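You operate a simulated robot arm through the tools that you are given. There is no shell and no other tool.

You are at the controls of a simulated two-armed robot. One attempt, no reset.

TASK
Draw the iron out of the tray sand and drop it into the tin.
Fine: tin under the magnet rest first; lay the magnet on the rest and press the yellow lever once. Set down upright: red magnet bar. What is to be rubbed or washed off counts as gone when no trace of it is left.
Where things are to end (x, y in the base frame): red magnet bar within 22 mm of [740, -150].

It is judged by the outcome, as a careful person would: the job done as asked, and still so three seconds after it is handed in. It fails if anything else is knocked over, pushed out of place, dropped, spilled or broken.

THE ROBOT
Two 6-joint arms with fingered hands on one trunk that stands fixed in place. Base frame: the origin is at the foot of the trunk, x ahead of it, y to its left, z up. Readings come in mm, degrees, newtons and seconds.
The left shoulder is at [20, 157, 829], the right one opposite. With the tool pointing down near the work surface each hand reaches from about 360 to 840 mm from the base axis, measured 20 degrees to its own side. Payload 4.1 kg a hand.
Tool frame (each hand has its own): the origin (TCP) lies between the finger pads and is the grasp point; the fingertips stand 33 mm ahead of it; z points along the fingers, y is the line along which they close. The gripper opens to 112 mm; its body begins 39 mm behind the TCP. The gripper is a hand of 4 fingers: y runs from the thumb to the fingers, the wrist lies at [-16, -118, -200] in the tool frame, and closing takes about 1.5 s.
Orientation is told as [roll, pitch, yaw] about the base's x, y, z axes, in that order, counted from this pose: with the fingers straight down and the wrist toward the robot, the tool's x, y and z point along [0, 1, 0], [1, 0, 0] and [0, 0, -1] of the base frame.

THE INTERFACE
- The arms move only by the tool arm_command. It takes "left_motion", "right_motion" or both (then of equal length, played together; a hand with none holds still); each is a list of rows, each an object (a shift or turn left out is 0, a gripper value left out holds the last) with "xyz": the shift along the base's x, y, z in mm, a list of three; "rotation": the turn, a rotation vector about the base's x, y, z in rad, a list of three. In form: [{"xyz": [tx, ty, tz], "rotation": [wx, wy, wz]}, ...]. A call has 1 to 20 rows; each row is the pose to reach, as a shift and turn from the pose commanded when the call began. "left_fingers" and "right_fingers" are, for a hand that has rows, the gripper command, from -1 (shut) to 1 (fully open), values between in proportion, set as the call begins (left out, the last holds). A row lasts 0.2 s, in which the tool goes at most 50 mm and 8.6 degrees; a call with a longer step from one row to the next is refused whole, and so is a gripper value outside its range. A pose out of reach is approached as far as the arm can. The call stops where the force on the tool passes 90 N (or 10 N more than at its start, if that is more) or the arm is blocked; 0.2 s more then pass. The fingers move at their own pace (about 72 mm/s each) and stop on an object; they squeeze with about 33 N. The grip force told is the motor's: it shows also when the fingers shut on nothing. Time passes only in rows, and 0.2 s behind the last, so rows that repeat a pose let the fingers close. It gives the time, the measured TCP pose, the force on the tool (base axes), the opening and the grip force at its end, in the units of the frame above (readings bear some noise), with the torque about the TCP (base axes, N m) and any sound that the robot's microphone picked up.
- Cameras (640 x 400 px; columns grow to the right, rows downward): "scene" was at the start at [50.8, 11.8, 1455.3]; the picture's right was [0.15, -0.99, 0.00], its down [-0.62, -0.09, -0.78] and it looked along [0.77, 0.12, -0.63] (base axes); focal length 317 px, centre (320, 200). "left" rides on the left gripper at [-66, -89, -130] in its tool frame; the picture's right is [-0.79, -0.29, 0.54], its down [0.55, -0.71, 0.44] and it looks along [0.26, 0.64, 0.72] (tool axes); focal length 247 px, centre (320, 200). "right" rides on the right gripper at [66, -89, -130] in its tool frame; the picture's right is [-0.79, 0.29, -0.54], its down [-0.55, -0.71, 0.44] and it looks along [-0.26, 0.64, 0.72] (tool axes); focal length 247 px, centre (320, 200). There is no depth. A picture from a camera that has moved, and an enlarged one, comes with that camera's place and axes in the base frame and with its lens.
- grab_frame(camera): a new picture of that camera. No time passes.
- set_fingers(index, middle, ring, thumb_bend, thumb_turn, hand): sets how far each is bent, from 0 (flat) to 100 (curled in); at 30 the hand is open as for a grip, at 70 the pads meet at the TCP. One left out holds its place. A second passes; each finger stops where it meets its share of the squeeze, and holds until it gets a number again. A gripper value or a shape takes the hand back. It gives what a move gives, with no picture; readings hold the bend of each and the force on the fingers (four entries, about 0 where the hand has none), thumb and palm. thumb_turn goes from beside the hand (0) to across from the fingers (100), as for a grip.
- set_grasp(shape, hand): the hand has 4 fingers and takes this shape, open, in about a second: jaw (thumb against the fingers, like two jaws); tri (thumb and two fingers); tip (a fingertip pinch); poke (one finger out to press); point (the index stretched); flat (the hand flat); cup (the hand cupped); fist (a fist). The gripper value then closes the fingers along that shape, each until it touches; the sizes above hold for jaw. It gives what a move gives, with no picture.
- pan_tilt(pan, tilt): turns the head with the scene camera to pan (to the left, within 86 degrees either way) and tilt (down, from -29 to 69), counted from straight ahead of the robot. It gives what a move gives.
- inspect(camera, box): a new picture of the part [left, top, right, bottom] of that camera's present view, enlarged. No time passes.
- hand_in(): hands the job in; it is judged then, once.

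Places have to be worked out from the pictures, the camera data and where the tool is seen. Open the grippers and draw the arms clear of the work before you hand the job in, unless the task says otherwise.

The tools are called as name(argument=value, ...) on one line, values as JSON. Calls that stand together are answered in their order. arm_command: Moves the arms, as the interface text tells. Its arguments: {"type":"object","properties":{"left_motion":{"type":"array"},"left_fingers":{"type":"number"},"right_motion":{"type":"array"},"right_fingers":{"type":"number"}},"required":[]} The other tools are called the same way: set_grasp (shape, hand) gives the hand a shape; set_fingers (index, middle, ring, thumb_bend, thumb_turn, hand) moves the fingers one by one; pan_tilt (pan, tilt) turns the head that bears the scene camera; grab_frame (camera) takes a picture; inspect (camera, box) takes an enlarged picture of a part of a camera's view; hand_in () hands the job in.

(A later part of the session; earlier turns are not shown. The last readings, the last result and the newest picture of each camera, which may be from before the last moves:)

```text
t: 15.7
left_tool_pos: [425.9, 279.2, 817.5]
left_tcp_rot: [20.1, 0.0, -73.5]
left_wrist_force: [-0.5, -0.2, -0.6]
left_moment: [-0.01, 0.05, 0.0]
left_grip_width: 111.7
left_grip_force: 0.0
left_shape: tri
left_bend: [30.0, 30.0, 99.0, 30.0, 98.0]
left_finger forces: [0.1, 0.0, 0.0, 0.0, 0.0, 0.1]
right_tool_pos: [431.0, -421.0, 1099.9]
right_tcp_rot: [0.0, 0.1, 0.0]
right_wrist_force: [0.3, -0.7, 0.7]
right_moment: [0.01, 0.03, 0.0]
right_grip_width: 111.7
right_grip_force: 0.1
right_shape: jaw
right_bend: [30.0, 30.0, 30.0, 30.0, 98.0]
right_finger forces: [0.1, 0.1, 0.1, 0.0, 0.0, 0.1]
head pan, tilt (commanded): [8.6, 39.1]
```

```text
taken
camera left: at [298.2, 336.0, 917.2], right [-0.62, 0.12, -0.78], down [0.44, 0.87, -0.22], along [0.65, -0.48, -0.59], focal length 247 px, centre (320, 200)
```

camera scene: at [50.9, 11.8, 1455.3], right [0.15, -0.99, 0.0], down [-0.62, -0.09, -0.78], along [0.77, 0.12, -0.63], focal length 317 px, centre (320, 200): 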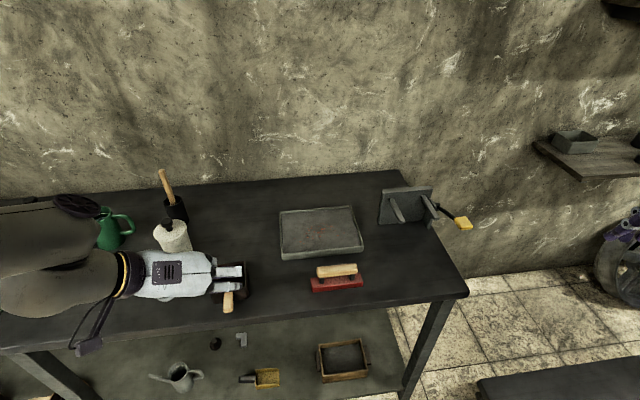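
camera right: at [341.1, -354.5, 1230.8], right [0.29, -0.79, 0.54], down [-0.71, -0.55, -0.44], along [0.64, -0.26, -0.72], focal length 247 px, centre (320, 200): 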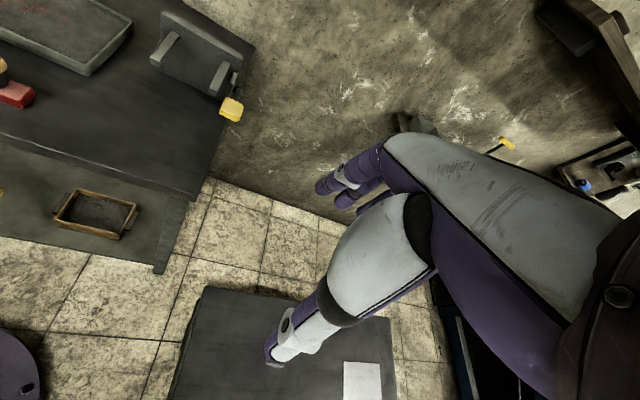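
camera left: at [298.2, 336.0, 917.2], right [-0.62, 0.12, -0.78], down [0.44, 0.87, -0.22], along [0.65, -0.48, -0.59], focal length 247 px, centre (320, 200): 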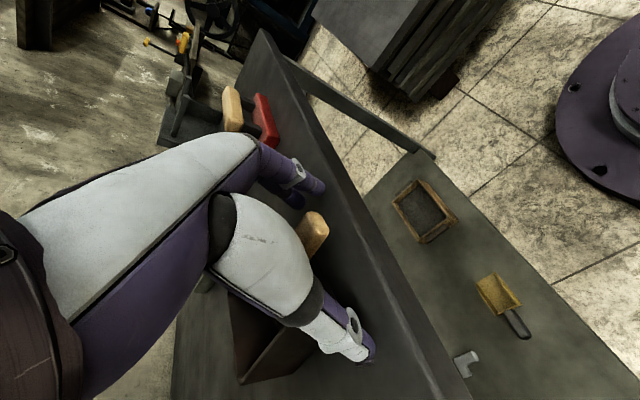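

The tin is back on the table and released. I withdraw back and up along the finger line, then level the hand.

arm_command(left_motion=[{"xyz": [-9, -2.6, 25]}, {"xyz": [-17, -5.2, 50]}, {"xyz": [-26, -7.8, 75]}, {"xyz": [-35, -10, 100]}, {"xyz": [-44, -13, 125]}, {"xyz": [-44, -13, 165], "rotation": [-0.033, 0.1116, 0]}, {"xyz": [-44, -13, 185], "rotation": [-0.066, 0.2232, 0]}, {"xyz": [-44, -13, 195], "rotation": [-0.0991, 0.3348, 0]}, {"xyz": [-44, -13, 195], "rotation": [-0.0991, 0.3348, 0]}])

set_grasp(shape="jaw", hand="left")

grab_frame(camera="left")

inspect(camera="scene", box=[170, 230, 290, 330])

```text
t: 17.7
left_tool_pos: [382.5, 267.4, 1013.0]
left_tcp_rot: [-0.1, 0.0, -73.5]
left_wrist_force: [-0.1, 0.5, -0.3]
left_moment: [0.0, -0.01, 0.0]
left_grip_width: 111.8
left_grip_force: 0.0
left_shape: tri
left_bend: [30.0, 30.0, 99.0, 30.0, 98.0]
left_finger forces: [0.0, 0.0, 0.1, 0.0, 0.0, 0.1]
right_tool_pos: [429.6, -420.5, 1099.6]
right_tcp_rot: [0.0, 0.0, 0.0]
right_wrist_force: [-0.3, 0.0, 0.3]
right_moment: [0.01, 0.03, 0.03]
right_grip_width: 111.5
right_grip_force: 0.1
right_shape: jaw
right_bend: [30.0, 30.0, 30.0, 30.0, 98.0]
right_finger forces: [0.1, 0.1, 0.0, 0.0, 0.1, 0.0]
head pan, tilt (commanded): [8.6, 39.1]
```

```text
t: 18.6
left_tool_pos: [380.8, 268.3, 1012.7]
left_tcp_rot: [0.0, 0.0, -73.4]
left_wrist_force: [0.1, 0.0, -0.6]
left_moment: [-0.05, 0.01, -0.03]
left_grip_width: 111.9
left_grip_force: 0.1
left_shape: jaw
left_bend: [30.0, 30.0, 30.0, 30.0, 98.0]
left_finger forces: [0.0, 0.1, 0.0, 0.1, 0.0, 0.0]
right_tool_pos: [429.9, -420.9, 1100.1]
right_tcp_rot: [0.0, -0.1, 0.0]
right_wrist_force: [0.1, 0.0, 0.4]
right_moment: [0.02, 0.0, -0.02]
right_grip_width: 111.8
right_grip_force: 0.0
right_shape: jaw
right_bend: [30.0, 30.0, 30.0, 30.0, 98.0]
right_finger forces: [0.0, 0.0, 0.0, 0.0, 0.1, 0.1]
head pan, tilt (commanded): [8.6, 39.1]
```

```text
taken
camera left: at [293.1, 334.8, 1142.9], right [-0.84, 0.05, -0.54], down [0.33, 0.84, -0.44], along [0.43, -0.54, -0.72], focal length 247 px, centre (320, 200)
```

left: 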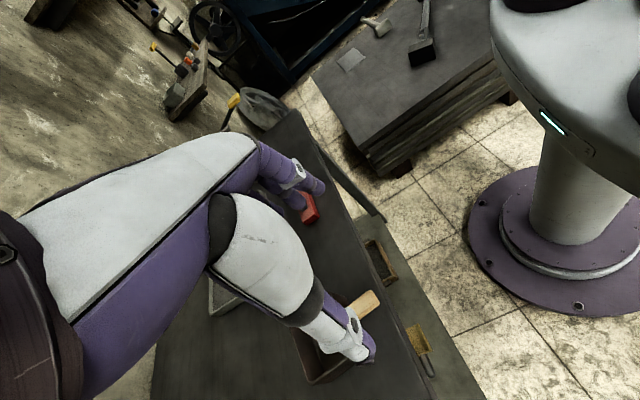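

```text
4.00 times, centred on (230, 280) of scene
camera zoom: at [50.8, 11.8, 1455.3], right [0.15, -0.99, 0.0], down [-0.62, -0.09, -0.78], along [0.77, 0.12, -0.63], focal length 1267 px, centre (680, -120)
```

zoom: 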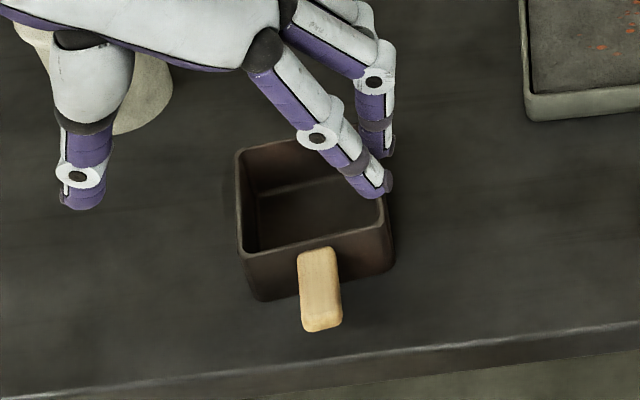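

The tin now stands near centre (494, 306), turned about 24.5°. I'll grip it across its body instead: yaw −65.5°, hand straight down, first hovering above it.

arm_command(left_motion=[{"xyz": [35, 12, 0], "rotation": [0, 0, 0.047]}, {"xyz": [70, 24, -4], "rotation": [0, 0, 0.093]}, {"xyz": [105.5, 35, -13], "rotation": [0, 0, 0.14]}, {"xyz": [105.5, 35, -58], "rotation": [0, 0, 0.14]}, {"xyz": [105.5, 35, -98], "rotation": [0, 0, 0.14]}, {"xyz": [105.5, 35, -98], "rotation": [0, 0, 0.14]}])

grab_frame(camera="left")

inspect(camera="scene", box=[170, 200, 290, 330])

```text
t: 20.0
left_tool_pos: [486.2, 303.7, 913.8]
left_tcp_rot: [-0.2, 0.1, -65.3]
left_wrist_force: [-0.2, -0.5, -0.1]
left_moment: [0.01, 0.0, -0.01]
left_grip_width: 112.0
left_grip_force: 0.1
left_shape: jaw
left_bend: [30.0, 30.0, 30.0, 30.0, 98.0]
left_finger forces: [0.0, 0.0, 0.1, 0.0, 0.0, 0.0]
right_tool_pos: [429.2, -420.3, 1100.1]
right_tcp_rot: [0.0, 0.0, 0.0]
right_wrist_force: [-0.1, -0.4, -0.8]
right_moment: [-0.03, 0.01, -0.01]
right_grip_width: 111.5
right_grip_force: 0.0
right_shape: jaw
right_bend: [30.0, 30.0, 30.0, 30.0, 98.0]
right_finger forces: [0.1, 0.1, 0.0, 0.1, 0.0, 0.0]
head pan, tilt (commanded): [8.6, 39.1]
```

```text
taken
camera left: at [389.4, 357.9, 1044.6], right [-0.84, -0.07, -0.54], down [0.21, 0.88, -0.44], along [0.5, -0.48, -0.72], focal length 247 px, centre (320, 200)
```

left: 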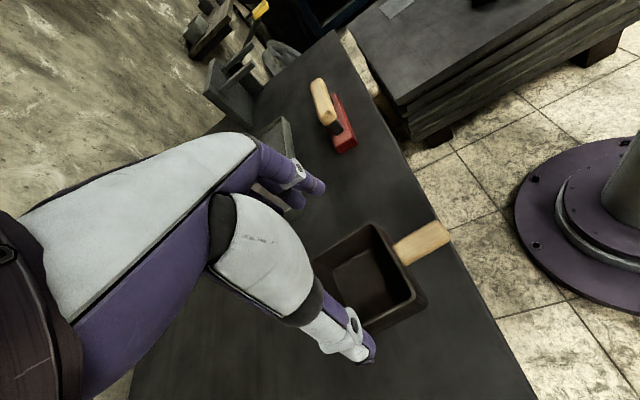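

```text
3.08 times, centred on (230, 265) of scene
camera zoom: at [50.8, 11.8, 1455.3], right [0.15, -0.99, 0.0], down [-0.62, -0.09, -0.78], along [0.77, 0.12, -0.63], focal length 975 px, centre (597, 0)
```

zoom: 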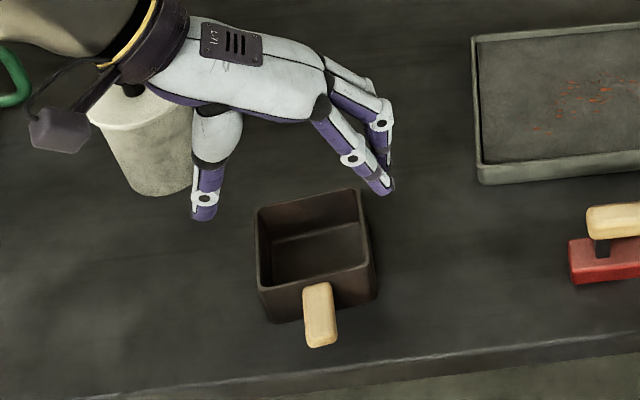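

The tool axis passes through the tin's centre and is aligned with its walls. I descend to TCP z≈818, then close the hand on the side walls.

arm_command(left_motion=[{"xyz": [1, 0, -24]}, {"xyz": [1, 0, -48]}, {"xyz": [1, 0, -72]}, {"xyz": [1, 0, -96]}, {"xyz": [1, 0, -96]}])

grab_frame(camera="left")

inspect(camera="scene", box=[170, 200, 290, 330])

```text
t: 21.2
left_tool_pos: [487.3, 302.8, 818.9]
left_tcp_rot: [0.0, 0.0, -65.5]
left_wrist_force: [-0.3, -0.2, 0.4]
left_moment: [-0.02, 0.01, 0.05]
left_grip_width: 111.8
left_grip_force: 0.0
left_shape: jaw
left_bend: [30.0, 30.0, 30.0, 30.0, 98.0]
left_finger forces: [0.1, 0.0, 0.1, 0.0, 0.3, 0.0]
right_tool_pos: [429.6, -420.5, 1099.5]
right_tcp_rot: [-0.1, 0.0, 0.1]
right_wrist_force: [0.5, -0.4, -0.1]
right_moment: [0.04, 0.01, -0.03]
right_grip_width: 111.7
right_grip_force: 0.1
right_shape: jaw
right_bend: [30.0, 30.0, 30.0, 30.0, 98.0]
right_finger forces: [0.1, 0.1, 0.0, 0.0, 0.1, 0.1]
head pan, tilt (commanded): [8.6, 39.1]
```

```text
taken
camera left: at [390.4, 356.7, 948.6], right [-0.84, -0.07, -0.54], down [0.21, 0.88, -0.44], along [0.5, -0.48, -0.72], focal length 247 px, centre (320, 200)
```

left: 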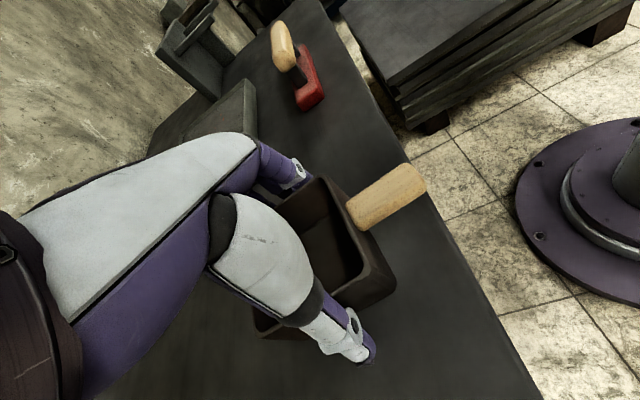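

```text
3.08 times, centred on (230, 265) of scene
camera zoom: at [50.8, 11.8, 1455.3], right [0.15, -0.99, 0.0], down [-0.62, -0.09, -0.78], along [0.77, 0.12, -0.63], focal length 975 px, centre (597, 0)
```

zoom: 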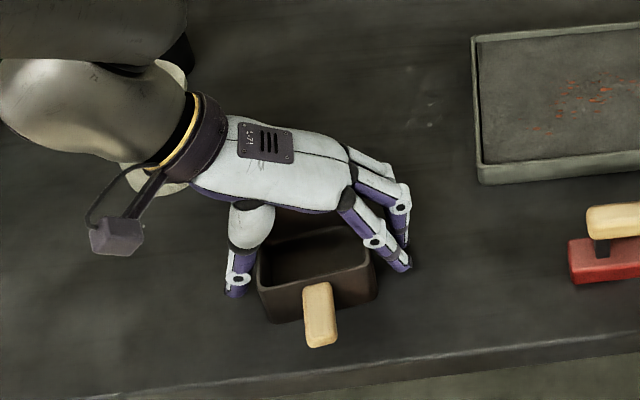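

The fingers straddle the tin body with the thumb on the left side. I close.

arm_command(left_motion=[{"xyz": [0, 0, 0]}, {"xyz": [0, 0, 0]}, {"xyz": [0, 0, 0]}, {"xyz": [0, 0, 0]}, {"xyz": [0, 0, 0]}, {"xyz": [0, 0, 0]}, {"xyz": [0, 0, 0]}], left_fingers=-1)

grab_frame(camera="left")

inspect(camera="scene", box=[170, 200, 290, 330])

```text
t: 22.8
left_tool_pos: [487.4, 302.2, 819.1]
left_tcp_rot: [0.1, 0.0, -65.5]
left_wrist_force: [-1.8, 2.7, 9.3]
left_moment: [-0.27, -0.14, -0.02]
left_grip_width: 88.1
left_grip_force: 33.5
left_shape: jaw
left_bend: [26.0, 37.0, 34.0, 42.0, 98.0]
left_finger forces: [24.5, 12.0, 4.8, 0.0, 46.5, 0.0]
right_tool_pos: [429.8, -419.9, 1099.4]
right_tcp_rot: [0.0, 0.0, 0.0]
right_wrist_force: [0.5, -0.3, -0.8]
right_moment: [0.03, -0.03, -0.01]
right_grip_width: 111.7
right_grip_force: 0.1
right_shape: jaw
right_bend: [30.0, 30.0, 30.0, 30.0, 98.0]
right_finger forces: [0.0, 0.0, 0.0, 0.0, 0.0, 0.0]
head pan, tilt (commanded): [8.6, 39.1]
```

```text
taken
camera left: at [390.4, 356.8, 949.1], right [-0.84, -0.07, -0.54], down [0.21, 0.88, -0.44], along [0.5, -0.48, -0.72], focal length 247 px, centre (320, 200)
```

left: 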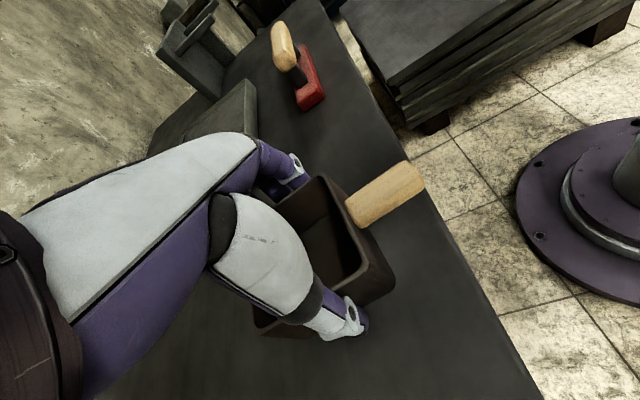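

```text
3.08 times, centred on (230, 265) of scene
camera zoom: at [50.6, 11.8, 1455.3], right [0.15, -0.99, 0.0], down [-0.62, -0.09, -0.78], along [0.77, 0.12, -0.63], focal length 975 px, centre (597, 0)
```

zoom: 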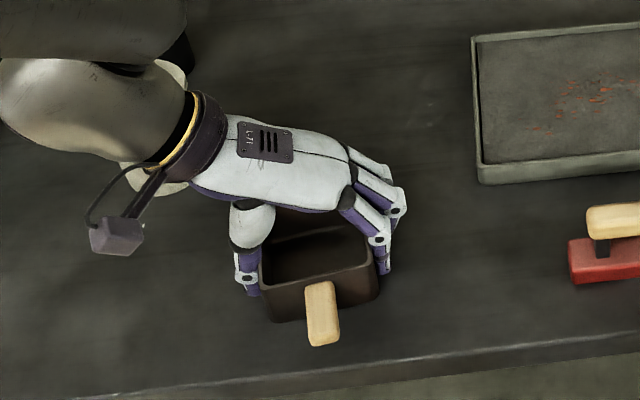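

Firm grip: index 24, middle 12, ring 5, thumb 46 N at 88 mm. I lift 20 mm and check that the tin follows level.

arm_command(left_motion=[{"xyz": [0, 0, 5]}, {"xyz": [0, 0, 10]}, {"xyz": [0, 0, 15]}, {"xyz": [0, 0, 20]}, {"xyz": [0, 0, 20]}])

grab_frame(camera="left")

inspect(camera="scene", box=[170, 200, 290, 330])

```text
t: 24.0
left_tool_pos: [488.3, 303.2, 839.3]
left_tcp_rot: [0.0, 0.0, -65.5]
left_wrist_force: [-0.2, 0.7, -0.3]
left_moment: [-0.04, -0.02, -0.04]
left_grip_width: 87.7
left_grip_force: 33.1
left_shape: jaw
left_bend: [26.0, 37.0, 34.0, 42.0, 98.0]
left_finger forces: [25.5, 11.8, 4.7, 0.0, 43.3, 0.1]
right_tool_pos: [430.2, -420.6, 1100.2]
right_tcp_rot: [0.0, 0.0, 0.1]
right_wrist_force: [0.0, -0.6, -0.3]
right_moment: [0.0, -0.01, 0.01]
right_grip_width: 111.5
right_grip_force: 0.0
right_shape: jaw
right_bend: [30.0, 30.0, 30.0, 30.0, 98.0]
right_finger forces: [0.0, 0.1, 0.1, 0.1, 0.0, 0.0]
head pan, tilt (commanded): [8.6, 39.1]
```

```text
taken
camera left: at [391.1, 357.2, 969.1], right [-0.84, -0.07, -0.54], down [0.21, 0.88, -0.44], along [0.5, -0.48, -0.72], focal length 247 px, centre (320, 200)
```

left: 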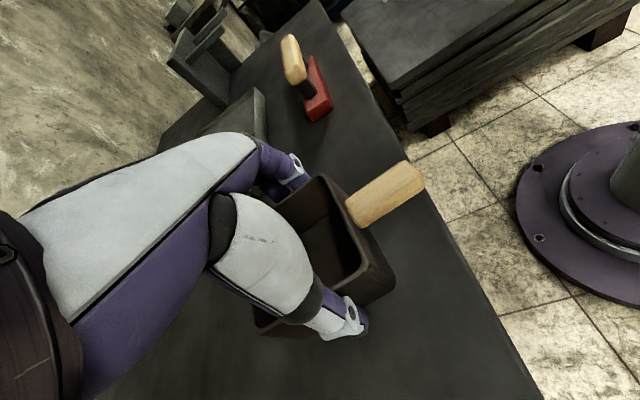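

```text
3.08 times, centred on (230, 265) of scene
camera zoom: at [50.9, 11.9, 1455.3], right [0.15, -0.99, 0.0], down [-0.62, -0.09, -0.78], along [0.77, 0.12, -0.63], focal length 975 px, centre (597, 0)
```

zoom: 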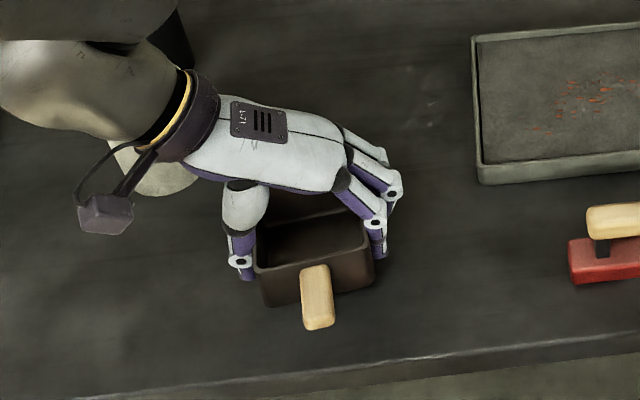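

The tin hangs level and rigid in the hand. I carry it up over the magnet and tray edge, turning it −8°, to a spot in front of the rest.

arm_command(left_motion=[{"xyz": [0, 0, 36]}, {"xyz": [0, 0, 71]}, {"xyz": [12, -42, 71], "rotation": [0, 0, -0.016]}, {"xyz": [25, -85, 71], "rotation": [0, 0, -0.032]}, {"xyz": [37, -128, 71], "rotation": [0, 0, -0.048]}, {"xyz": [50, -170, 71], "rotation": [0, 0, -0.064]}, {"xyz": [62, -213, 71], "rotation": [0, 0, -0.08]}, {"xyz": [75, -255, 71], "rotation": [0, 0, -0.096]}, {"xyz": [87, -298, 71], "rotation": [0, 0, -0.112]}, {"xyz": [100, -340, 71], "rotation": [0, 0, -0.128]}, {"xyz": [112, -383, 71], "rotation": [0, 0, -0.143]}, {"xyz": [121, -416, 55], "rotation": [0, 0, -0.143]}, {"xyz": [131, -449, 38], "rotation": [0, 0, -0.143]}, {"xyz": [140, -482, 21], "rotation": [0, 0, -0.143]}, {"xyz": [140, -482, 21], "rotation": [0, 0, -0.143]}])

grab_frame(camera="scene")

grab_frame(camera="left")

grab_frame(camera="right")

```text
t: 27.2
left_tool_pos: [627.1, -179.4, 858.4]
left_tcp_rot: [0.0, 0.0, -73.7]
left_wrist_force: [0.6, -0.3, -2.7]
left_moment: [-0.02, 0.01, -0.01]
left_grip_width: 87.8
left_grip_force: 33.4
left_shape: jaw
left_bend: [26.0, 37.0, 34.0, 43.0, 98.0]
left_finger forces: [25.4, 11.4, 4.5, 0.0, 42.4, 0.0]
right_tool_pos: [430.2, -419.7, 1100.1]
right_tcp_rot: [-0.1, 0.0, 0.0]
right_wrist_force: [0.3, -0.2, 0.3]
right_moment: [-0.04, 0.0, 0.0]
right_grip_width: 111.8
right_grip_force: 0.0
right_shape: jaw
right_bend: [30.0, 30.0, 30.0, 30.0, 98.0]
right_finger forces: [0.0, 0.0, 0.0, 0.0, 0.0, 0.0]
head pan, tilt (commanded): [8.6, 39.1]
```

```text
taken
camera scene: at [50.8, 12.0, 1455.3], right [0.15, -0.99, 0.0], down [-0.62, -0.09, -0.78], along [0.77, 0.12, -0.63], focal length 317 px, centre (320, 200)
```

scene: 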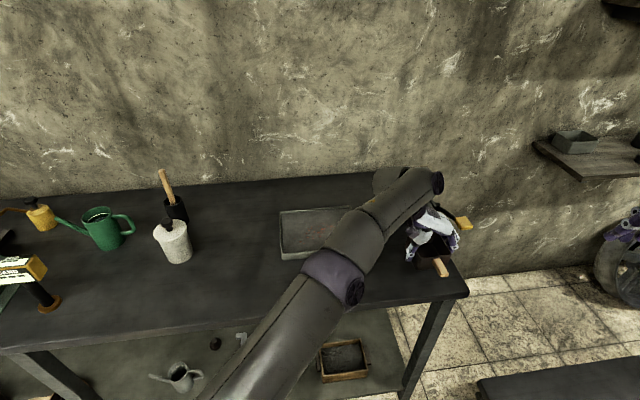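

```text
taken
camera left: at [539.4, -111.0, 989.7], right [-0.84, 0.05, -0.54], down [0.33, 0.84, -0.44], along [0.43, -0.54, -0.72], focal length 247 px, centre (320, 200)
```

left: 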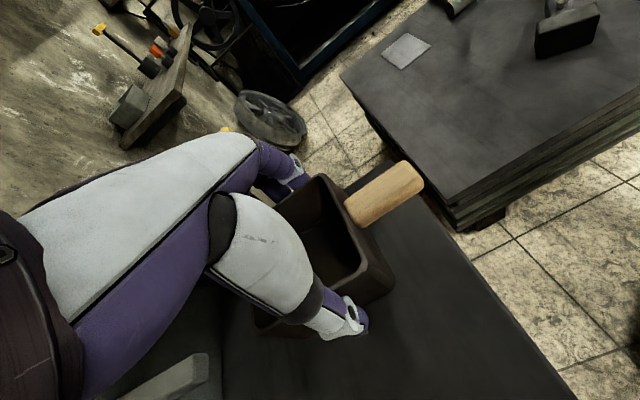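

```text
taken
camera right: at [341.0, -354.4, 1230.9], right [0.29, -0.79, 0.54], down [-0.71, -0.55, -0.44], along [0.64, -0.26, -0.72], focal length 247 px, centre (320, 200)
```

right: 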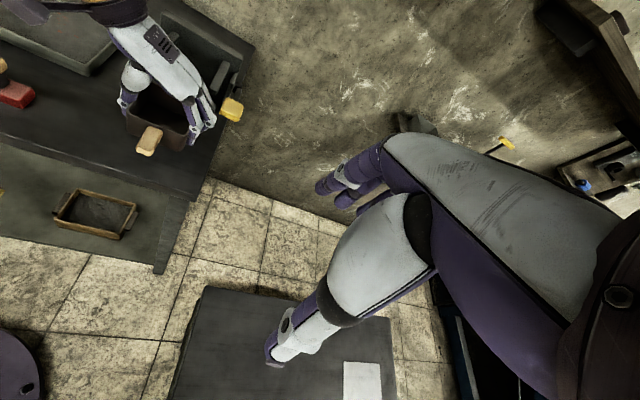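

The tin is held in front of the rest. I enlarge the right camera's view to check its place relative to the prongs before lowering.

inspect(camera="right", box=[80, 10, 280, 170])

inspect(camera="scene", box=[370, 160, 490, 290])

```text
2.50 times, centred on (180, 90) of right
camera zoom: at [341.0, -354.4, 1230.9], right [0.29, -0.79, 0.54], down [-0.71, -0.55, -0.44], along [0.64, -0.26, -0.72], focal length 617 px, centre (670, 475)
```

zoom: 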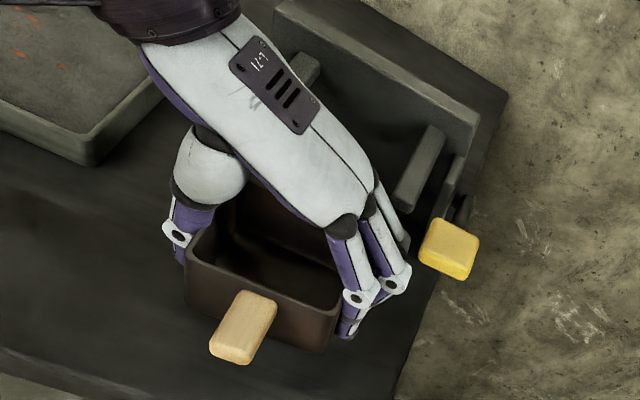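

```text
3.08 times, centred on (430, 225) of scene
camera zoom: at [50.8, 12.0, 1455.3], right [0.15, -0.99, 0.0], down [-0.62, -0.09, -0.78], along [0.77, 0.12, -0.63], focal length 975 px, centre (-18, 123)
```

zoom: 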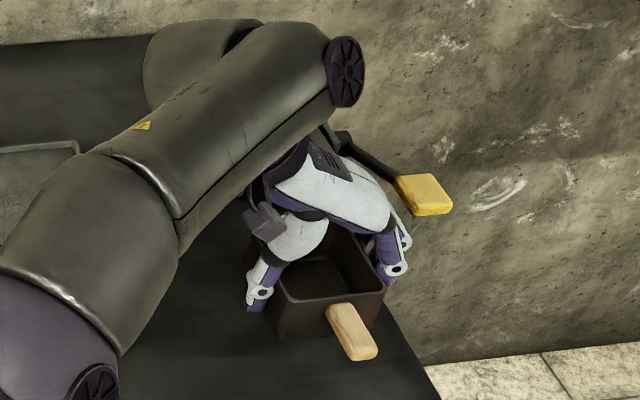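

There's about 40 mm between the ring finger and the prong tip, so lowering is clear. I lower the tin until it sits on the table.

arm_command(left_motion=[{"xyz": [0, 0, -12]}, {"xyz": [0, 0, -24]}, {"xyz": [0, 0, -33]}, {"xyz": [0, 0, -37]}, {"xyz": [0, 0, -39]}, {"xyz": [0, 0, -39]}])

inspect(camera="right", box=[80, 10, 280, 170])

```text
t: 28.6
left_tool_pos: [628.2, -179.1, 820.3]
left_tcp_rot: [-0.1, -0.1, -73.7]
left_wrist_force: [-0.2, 0.0, -1.6]
left_moment: [0.01, 0.0, 0.0]
left_grip_width: 87.9
left_grip_force: 33.4
left_shape: jaw
left_bend: [26.0, 37.0, 34.0, 43.0, 98.0]
left_finger forces: [25.4, 11.4, 4.5, 0.0, 42.3, 0.0]
right_tool_pos: [429.2, -421.1, 1099.5]
right_tcp_rot: [0.1, 0.0, 0.0]
right_wrist_force: [0.0, 0.6, -0.7]
right_moment: [-0.02, 0.01, -0.03]
right_grip_width: 111.8
right_grip_force: 0.1
right_shape: jaw
right_bend: [30.0, 30.0, 30.0, 30.0, 98.0]
right_finger forces: [0.0, 0.1, 0.0, 0.0, 0.0, 0.0]
head pan, tilt (commanded): [8.6, 39.1]
```

```text
2.50 times, centred on (180, 90) of right
camera zoom: at [341.1, -354.5, 1230.8], right [0.29, -0.79, 0.54], down [-0.71, -0.55, -0.44], along [0.64, -0.26, -0.72], focal length 617 px, centre (670, 475)
```

zoom: 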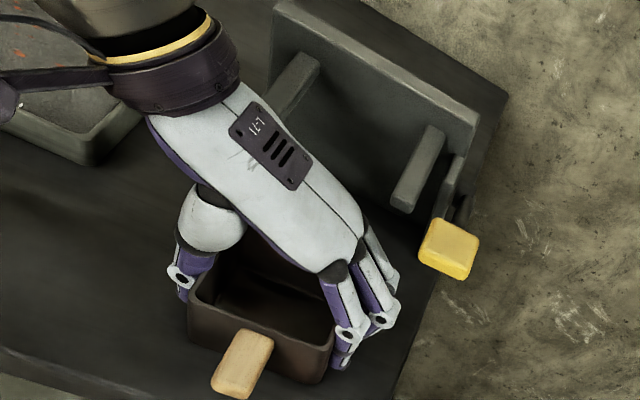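

Still hanging freely (weight ~1.6 N). I ease down 1 mm at a time until it touches.

arm_command(left_motion=[{"xyz": [0, 0, -0.7]}, {"xyz": [0, 0, -1.4]}, {"xyz": [0, 0, -1.4]}])

```text
t: 29.4
left_tool_pos: [628.3, -179.3, 821.2]
left_tcp_rot: [0.0, 0.0, -73.6]
left_wrist_force: [-0.9, 0.5, 0.0]
left_moment: [-0.06, -0.03, 0.02]
left_grip_width: 88.1
left_grip_force: 32.6
left_shape: jaw
left_bend: [26.0, 37.0, 34.0, 43.0, 98.0]
left_finger forces: [25.3, 11.4, 4.6, 0.1, 42.8, 0.0]
right_tool_pos: [429.5, -421.1, 1099.5]
right_tcp_rot: [-0.1, -0.1, -0.1]
right_wrist_force: [0.1, -0.5, 0.0]
right_moment: [-0.01, 0.01, -0.01]
right_grip_width: 111.6
right_grip_force: 0.0
right_shape: jaw
right_bend: [30.0, 30.0, 30.0, 30.0, 98.0]
right_finger forces: [0.0, 0.1, 0.0, 0.1, 0.0, 0.0]
head pan, tilt (commanded): [8.6, 39.1]
```

The weight is off the hand, so the tin rests on the table. I open the hand.

arm_command(left_motion=[{"xyz": [0, 0, 0]}, {"xyz": [0, 0, 0]}, {"xyz": [0, 0, 0]}, {"xyz": [0, 0, 0]}, {"xyz": [0, 0, 0]}, {"xyz": [0, 0, 0]}], left_fingers=1)

arm_command(left_motion=[{"xyz": [0, 0, 20]}, {"xyz": [0, 0, 45]}, {"xyz": [0, 0, 75]}, {"xyz": [0, 0, 105]}, {"xyz": [-25, 5, 120]}, {"xyz": [-55, 10, 130]}, {"xyz": [-85, 15, 130]}, {"xyz": [-115, 20, 130]}, {"xyz": [-115, 20, 130]}])

inspect(camera="right", box=[80, 10, 280, 170])

grab_frame(camera="scene")

grab_frame(camera="left")

```text
t: 30.8
left_tool_pos: [628.2, -179.7, 819.8]
left_tcp_rot: [0.0, 0.0, -73.6]
left_wrist_force: [-0.9, 0.1, 0.2]
left_moment: [-0.01, 0.0, 0.0]
left_grip_width: 111.8
left_grip_force: 0.0
left_shape: jaw
left_bend: [30.0, 30.0, 30.0, 30.0, 98.0]
left_finger forces: [0.5, 0.1, 0.1, 0.1, 0.0, 0.0]
right_tool_pos: [430.1, -420.9, 1099.8]
right_tcp_rot: [0.0, 0.0, 0.1]
right_wrist_force: [0.3, 0.0, 0.2]
right_moment: [0.02, -0.01, -0.01]
right_grip_width: 111.5
right_grip_force: 0.0
right_shape: jaw
right_bend: [30.0, 30.0, 30.0, 30.0, 98.0]
right_finger forces: [0.0, 0.1, 0.0, 0.0, 0.0, 0.0]
head pan, tilt (commanded): [8.6, 39.1]
```

```text
t: 32.8
left_tool_pos: [513.4, -159.1, 951.0]
left_tcp_rot: [0.0, 0.1, -73.6]
left_wrist_force: [0.7, -1.3, -0.4]
left_moment: [-0.02, -0.01, -0.01]
left_grip_width: 111.7
left_grip_force: 0.0
left_shape: jaw
left_bend: [30.0, 30.0, 30.0, 30.0, 97.0]
left_finger forces: [0.0, 0.0, 0.1, 0.0, 0.0, 0.0]
left hand out of reach, approached as far as the arm can: row 4, 5, 6
right_tool_pos: [428.9, -421.3, 1100.6]
right_tcp_rot: [0.1, 0.0, 0.0]
right_wrist_force: [0.0, 0.1, 0.8]
right_moment: [0.01, 0.02, 0.0]
right_grip_width: 111.8
right_grip_force: 0.1
right_shape: jaw
right_bend: [30.0, 30.0, 30.0, 30.0, 98.0]
right_finger forces: [0.0, 0.1, 0.0, 0.0, 0.0, 0.0]
head pan, tilt (commanded): [8.6, 39.1]
```

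```text
2.50 times, centred on (180, 90) of right
camera zoom: at [341.2, -354.6, 1230.8], right [0.29, -0.79, 0.54], down [-0.71, -0.55, -0.44], along [0.64, -0.26, -0.72], focal length 617 px, centre (670, 475)
```

zoom: 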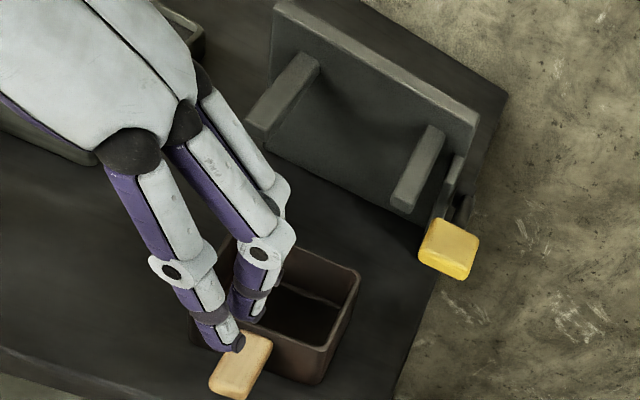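

```text
taken
camera scene: at [51.0, 11.7, 1455.3], right [0.15, -0.99, 0.0], down [-0.62, -0.09, -0.78], along [0.77, 0.12, -0.63], focal length 317 px, centre (320, 200)
```

scene: 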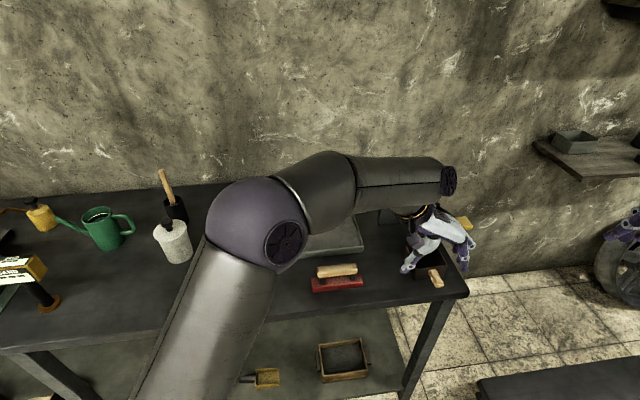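

```text
taken
camera left: at [424.4, -91.8, 1080.4], right [-0.84, 0.05, -0.54], down [0.33, 0.84, -0.44], along [0.43, -0.54, -0.72], focal length 247 px, centre (320, 200)
```

left: 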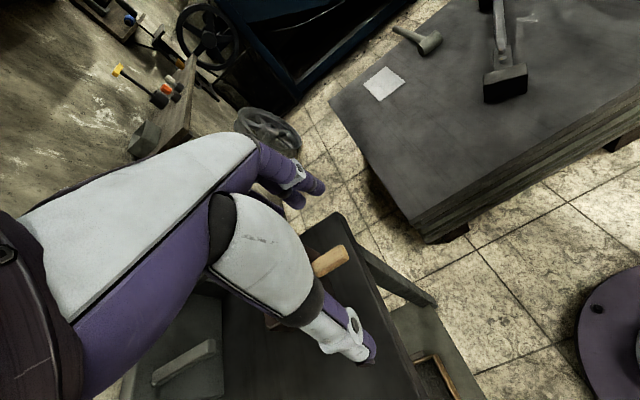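

The tin stands well in front of the rest, about 108 mm short of the target along the bench direction. I'll push it in with the left hand straddling the handle: tri shape, half closed, tilted 20° so the palm stays clear of the prongs.

set_grasp(shape="tri", hand="left")

arm_command(left_motion=[{"xyz": [0, -15, 0], "rotation": [0.0327, -0.1117, 0]}, {"xyz": [3, -30, 0], "rotation": [0.0654, -0.2233, 0]}, {"xyz": [6, -42, -5], "rotation": [0.0981, -0.335, 0]}, {"xyz": [10, -52, -12], "rotation": [0.0981, -0.335, 0]}, {"xyz": [10, -52, -23], "rotation": [0.0981, -0.335, 0]}, {"xyz": [10, -52, -23], "rotation": [0.0981, -0.335, 0]}, {"xyz": [10, -52, -23], "rotation": [0.0981, -0.335, 0]}], left_fingers=0)

grab_frame(camera="left")

inspect(camera="right", box=[50, 10, 280, 190])

inspect(camera="scene", box=[370, 170, 490, 310])

```text
t: 33.7
left_tool_pos: [513.8, -159.3, 951.4]
left_tcp_rot: [-0.1, -0.1, -73.7]
left_wrist_force: [1.1, -0.8, 0.2]
left_moment: [0.02, -0.03, 0.0]
left_grip_width: 111.8
left_grip_force: 0.0
left_shape: tri
left_bend: [30.0, 30.0, 99.0, 30.0, 97.0]
left_finger forces: [0.1, 0.0, 0.0, 0.1, 0.0, 0.0]
right_tool_pos: [429.1, -421.1, 1099.6]
right_tcp_rot: [0.0, 0.0, 0.1]
right_wrist_force: [-1.1, -0.6, 0.8]
right_moment: [0.02, 0.01, -0.02]
right_grip_width: 111.8
right_grip_force: 0.0
right_shape: jaw
right_bend: [30.0, 30.0, 30.0, 30.0, 98.0]
right_finger forces: [0.0, 0.0, 0.0, 0.1, 0.1, 0.1]
head pan, tilt (commanded): [8.6, 39.1]
```

```text
t: 35.3
left_tool_pos: [522.5, -210.9, 925.4]
left_tcp_rot: [19.9, 0.0, -73.7]
left_wrist_force: [0.3, -0.6, 0.4]
left_moment: [-0.01, 0.01, 0.01]
left_grip_width: 56.6
left_grip_force: 0.0
left_shape: tri
left_bend: [76.0, 44.0, 99.0, 70.0, 100.0]
left_finger forces: [0.1, 0.0, 0.0, 0.0, 0.0, 0.1]
right_tool_pos: [430.7, -420.2, 1100.2]
right_tcp_rot: [0.0, -0.1, 0.0]
right_wrist_force: [0.0, 0.1, -0.2]
right_moment: [0.01, 0.0, 0.0]
right_grip_width: 111.6
right_grip_force: 0.0
right_shape: jaw
right_bend: [30.0, 30.0, 30.0, 30.0, 98.0]
right_finger forces: [0.0, 0.1, 0.0, 0.0, 0.1, 0.1]
head pan, tilt (commanded): [8.6, 39.1]
```

```text
taken
camera left: at [395.7, -155.1, 1026.2], right [-0.62, 0.12, -0.78], down [0.44, 0.87, -0.22], along [0.65, -0.48, -0.59], focal length 247 px, centre (320, 200)
```

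left: 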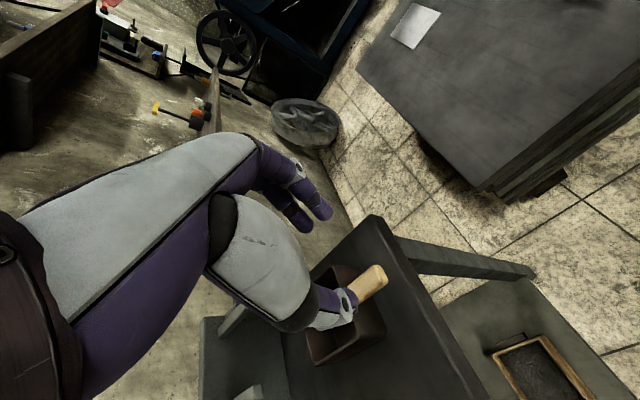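

```text
2.22 times, centred on (165, 100) of right
camera zoom: at [341.1, -354.5, 1230.8], right [0.29, -0.79, 0.54], down [-0.71, -0.55, -0.44], along [0.64, -0.26, -0.72], focal length 549 px, centre (664, 422)
```

zoom: 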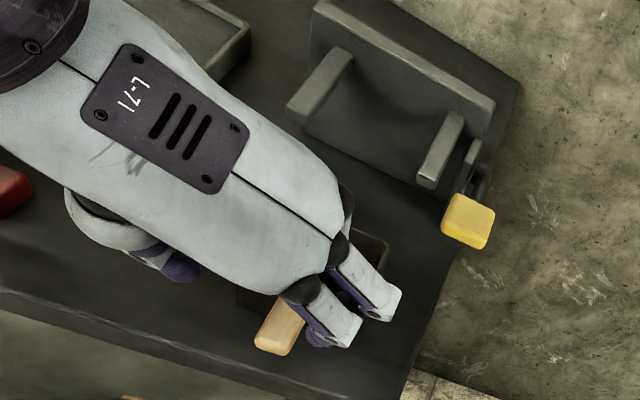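

```text
2.86 times, centred on (430, 240) of scene
camera zoom: at [50.8, 11.8, 1455.3], right [0.15, -0.99, 0.0], down [-0.62, -0.09, -0.78], along [0.77, 0.12, -0.63], focal length 905 px, centre (6, 86)
```

zoom: 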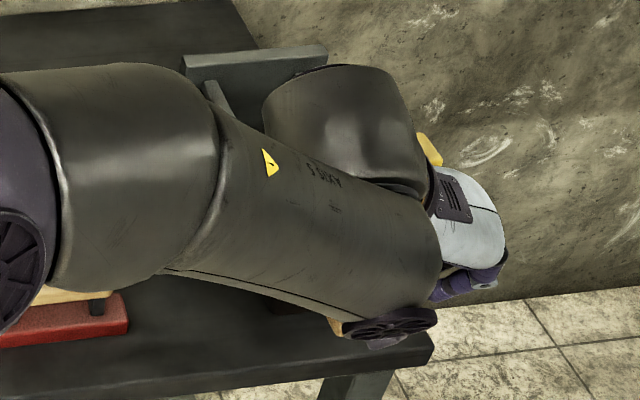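

The half-closed tri left the fingers uneven, so I set them individually to a symmetric straddle (bend 48, ring tucked).

set_fingers(hand="left", index=48, middle=48, ring=99, thumb_bend=48, thumb_turn=100)

grab_frame(camera="left")

inspect(camera="right", box=[50, 10, 280, 190])

```text
t: 36.3
left_tool_pos: [522.7, -211.5, 926.5]
left_tcp_rot: [20.0, 0.0, -73.7]
left_wrist_force: [0.0, 0.5, 0.6]
left_moment: [0.0, -0.01, 0.0]
left_grip_width: 62.8
left_grip_force: 0.1
left_shape: fingers
left_bend: [48.0, 48.0, 99.0, 48.0, 100.0]
left_finger forces: [0.0, 0.1, 0.0, 0.0, 0.0, 0.1]
right_tool_pos: [430.7, -420.1, 1100.5]
right_tcp_rot: [0.0, 0.0, 0.0]
right_wrist_force: [0.4, 0.0, 0.2]
right_moment: [-0.04, 0.0, 0.01]
right_grip_width: 111.6
right_grip_force: 0.0
right_shape: jaw
right_bend: [30.0, 30.0, 30.0, 30.0, 98.0]
right_finger forces: [0.1, 0.0, 0.0, 0.1, 0.0, 0.0]
head pan, tilt (commanded): [8.6, 39.1]
```

```text
taken
camera left: at [395.8, -155.1, 1026.3], right [-0.62, 0.12, -0.78], down [0.44, 0.87, -0.22], along [0.65, -0.48, -0.59], focal length 247 px, centre (320, 200)
```

left: 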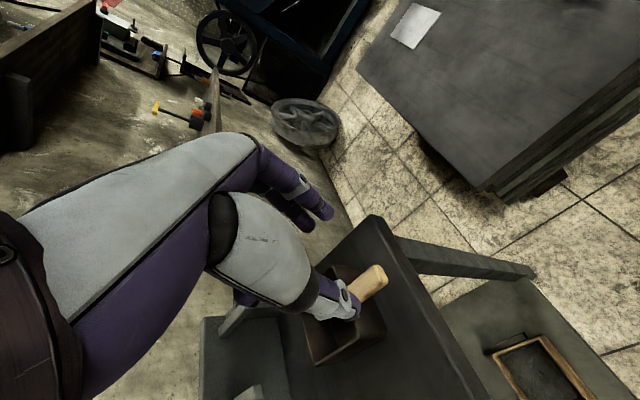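

```text
2.22 times, centred on (165, 100) of right
camera zoom: at [341.1, -354.5, 1230.8], right [0.29, -0.79, 0.54], down [-0.71, -0.55, -0.44], along [0.64, -0.26, -0.72], focal length 549 px, centre (664, 422)
```

zoom: 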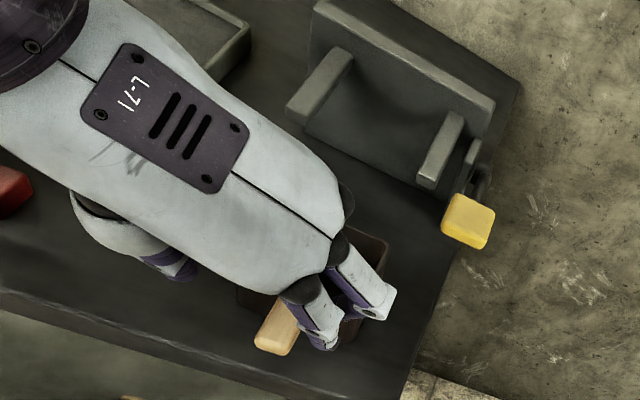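

The handle end is at about (551, −204). I descend to TCP (563, −200, 825), straddling the handle.

arm_command(left_motion=[{"xyz": [8, 2, -20]}, {"xyz": [16, 5, -40]}, {"xyz": [24, 7, -60]}, {"xyz": [32, 9, -81]}, {"xyz": [40, 11, -101]}, {"xyz": [40, 11, -101]}])

grab_frame(camera="left")

inspect(camera="right", box=[50, 10, 280, 190])

inspect(camera="scene", box=[370, 170, 490, 310])

```text
t: 37.7
left_tool_pos: [564.0, -200.2, 827.8]
left_tcp_rot: [20.0, 0.0, -73.6]
left_wrist_force: [0.6, -0.5, 0.0]
left_moment: [0.03, 0.02, 0.01]
left_grip_width: 62.2
left_grip_force: 0.1
left_shape: fingers
left_bend: [48.0, 48.0, 99.0, 48.0, 100.0]
left_finger forces: [0.0, 0.0, 0.1, 0.0, 0.0, 0.0]
right_tool_pos: [429.6, -420.7, 1100.8]
right_tcp_rot: [0.0, -0.1, 0.0]
right_wrist_force: [0.3, -0.1, 0.0]
right_moment: [-0.02, 0.0, 0.01]
right_grip_width: 111.7
right_grip_force: 0.0
right_shape: jaw
right_bend: [30.0, 30.0, 30.0, 30.0, 98.0]
right_finger forces: [0.1, 0.0, 0.0, 0.1, 0.0, 0.0]
head pan, tilt (commanded): [8.6, 39.1]
```

```text
taken
camera left: at [436.3, -143.7, 926.1], right [-0.62, 0.12, -0.78], down [0.44, 0.87, -0.22], along [0.65, -0.48, -0.59], focal length 247 px, centre (320, 200)
```

left: 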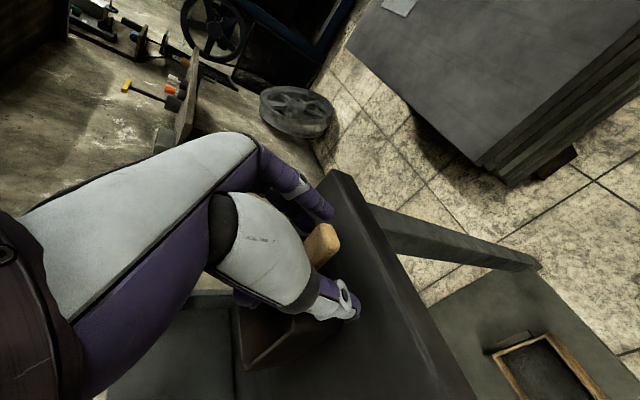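

```text
2.22 times, centred on (165, 100) of right
camera zoom: at [341.0, -354.5, 1230.8], right [0.29, -0.79, 0.54], down [-0.71, -0.55, -0.44], along [0.64, -0.26, -0.72], focal length 549 px, centre (664, 422)
```

zoom: 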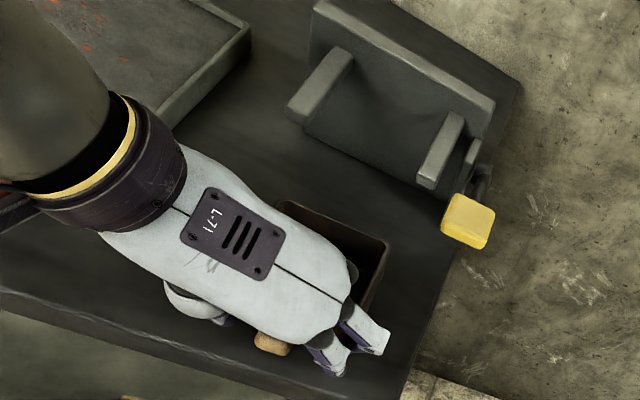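

```text
2.86 times, centred on (430, 240) of scene
camera zoom: at [50.8, 11.9, 1455.3], right [0.15, -0.99, 0.0], down [-0.62, -0.09, -0.78], along [0.77, 0.12, -0.63], focal length 905 px, centre (6, 86)
```

zoom: 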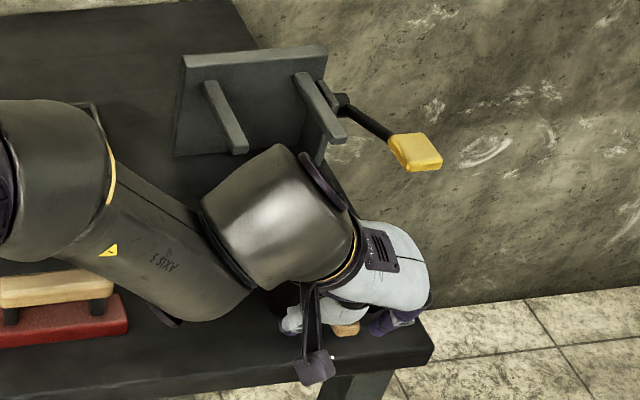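

The hand straddles the handle. To keep the palm clear of the prong tips at the end of the push, I tilt a further 15° (to 35°) while backing 10 mm.

arm_command(left_motion=[{"xyz": [-5, -1.4, 0], "rotation": [0.0368, -0.1257, 0]}, {"xyz": [-10, -2.8, 0], "rotation": [0.0736, -0.2513, 0]}, {"xyz": [-10, -2.8, 0], "rotation": [0.0736, -0.2513, 0]}])

grab_frame(camera="left")

inspect(camera="right", box=[50, 10, 280, 190])

```text
t: 38.5
left_tool_pos: [552.6, -203.3, 825.4]
left_tcp_rot: [35.1, 0.1, -73.7]
left_wrist_force: [0.2, 0.4, -0.2]
left_moment: [0.01, -0.01, 0.0]
left_grip_width: 62.8
left_grip_force: 0.1
left_shape: fingers
left_bend: [48.0, 48.0, 99.0, 48.0, 100.0]
left_finger forces: [0.1, 0.1, 0.1, 0.0, 0.1, 0.0]
right_tool_pos: [429.5, -419.8, 1099.0]
right_tcp_rot: [-0.1, 0.0, -0.1]
right_wrist_force: [-0.6, 0.4, 0.7]
right_moment: [0.01, -0.02, -0.01]
right_grip_width: 111.7
right_grip_force: 0.2
right_shape: jaw
right_bend: [30.0, 30.0, 30.0, 30.0, 98.0]
right_finger forces: [0.0, 0.1, 0.0, 0.0, 0.1, 0.0]
head pan, tilt (commanded): [8.6, 39.1]
```

```text
taken
camera left: at [404.4, -153.1, 894.2], right [-0.41, 0.18, -0.9], down [0.47, 0.88, -0.04], along [0.78, -0.44, -0.44], focal length 247 px, centre (320, 200)
```

left: 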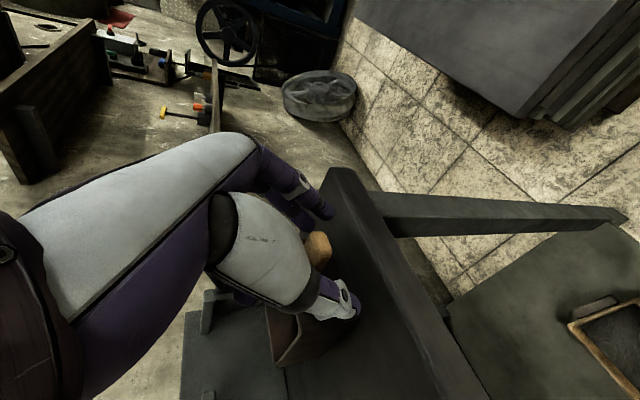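

```text
2.22 times, centred on (165, 100) of right
camera zoom: at [341.1, -354.5, 1230.8], right [0.29, -0.79, 0.54], down [-0.71, -0.55, -0.44], along [0.64, -0.26, -0.72], focal length 549 px, centre (664, 422)
```

zoom: 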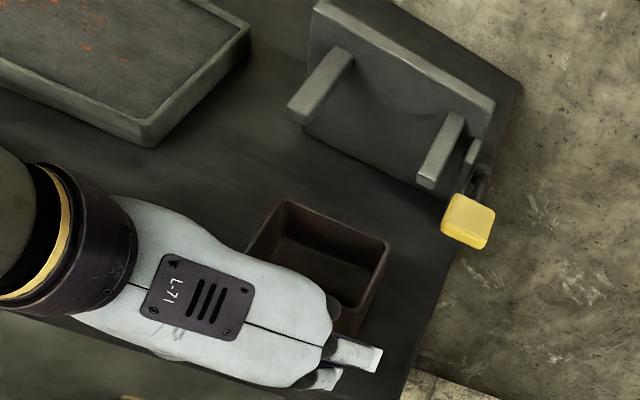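

The tin's centre is about (641, −178), roughly 103 mm short along the bench axis and centred sideways. I push 80 mm first (contact after ~17 mm), then look.

arm_command(left_motion=[{"xyz": [9.6, 2.8, 0]}, {"xyz": [19.2, 5.6, 0]}, {"xyz": [28.8, 8.4, 0]}, {"xyz": [38.4, 11.2, 0]}, {"xyz": [48, 14, 0]}, {"xyz": [57.6, 16.9, 0]}, {"xyz": [67.2, 19.7, 0]}, {"xyz": [76.8, 22.5, 0]}, {"xyz": [76.8, 22.5, 0]}])

inspect(camera="right", box=[50, 10, 280, 190])

inspect(camera="scene", box=[370, 170, 490, 310])

```text
t: 40.5
left_tool_pos: [629.7, -182.5, 825.8]
left_tcp_rot: [35.0, 0.0, -73.7]
left_wrist_force: [-1.1, 0.1, -0.4]
left_moment: [0.03, -0.02, -0.01]
left_grip_width: 62.7
left_grip_force: 0.0
left_shape: fingers
left_bend: [48.0, 48.0, 99.0, 48.0, 100.0]
left_finger forces: [0.1, 0.3, 0.0, 0.1, 0.3, 0.0]
right_tool_pos: [430.2, -420.8, 1099.2]
right_tcp_rot: [0.0, 0.0, -0.1]
right_wrist_force: [0.1, 0.2, 0.1]
right_moment: [0.02, -0.02, -0.01]
right_grip_width: 112.0
right_grip_force: 0.2
right_shape: jaw
right_bend: [30.0, 30.0, 30.0, 30.0, 98.0]
right_finger forces: [0.1, 0.0, 0.0, 0.1, 0.1, 0.0]
head pan, tilt (commanded): [8.6, 39.1]
```

```text
2.22 times, centred on (165, 100) of right
camera zoom: at [341.0, -354.5, 1230.8], right [0.29, -0.79, 0.54], down [-0.71, -0.55, -0.44], along [0.64, -0.26, -0.72], focal length 549 px, centre (664, 422)
```

zoom: 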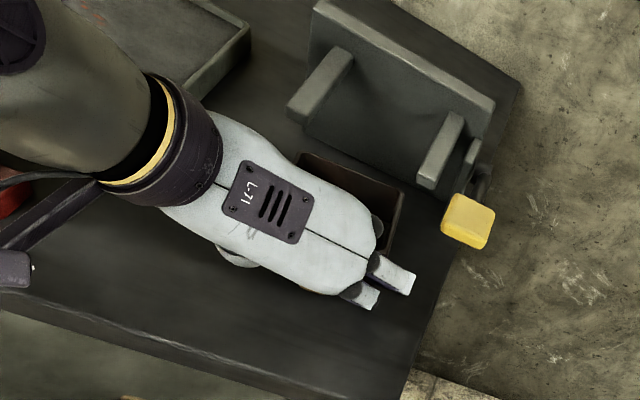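

```text
2.86 times, centred on (430, 240) of scene
camera zoom: at [50.8, 11.8, 1455.3], right [0.15, -0.99, 0.0], down [-0.62, -0.09, -0.78], along [0.77, 0.12, -0.63], focal length 905 px, centre (6, 86)
```

zoom: 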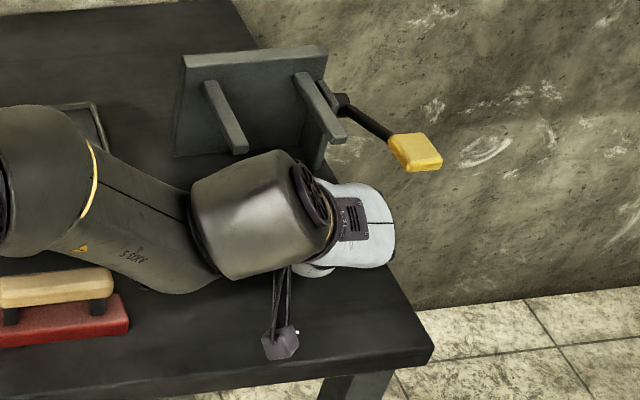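

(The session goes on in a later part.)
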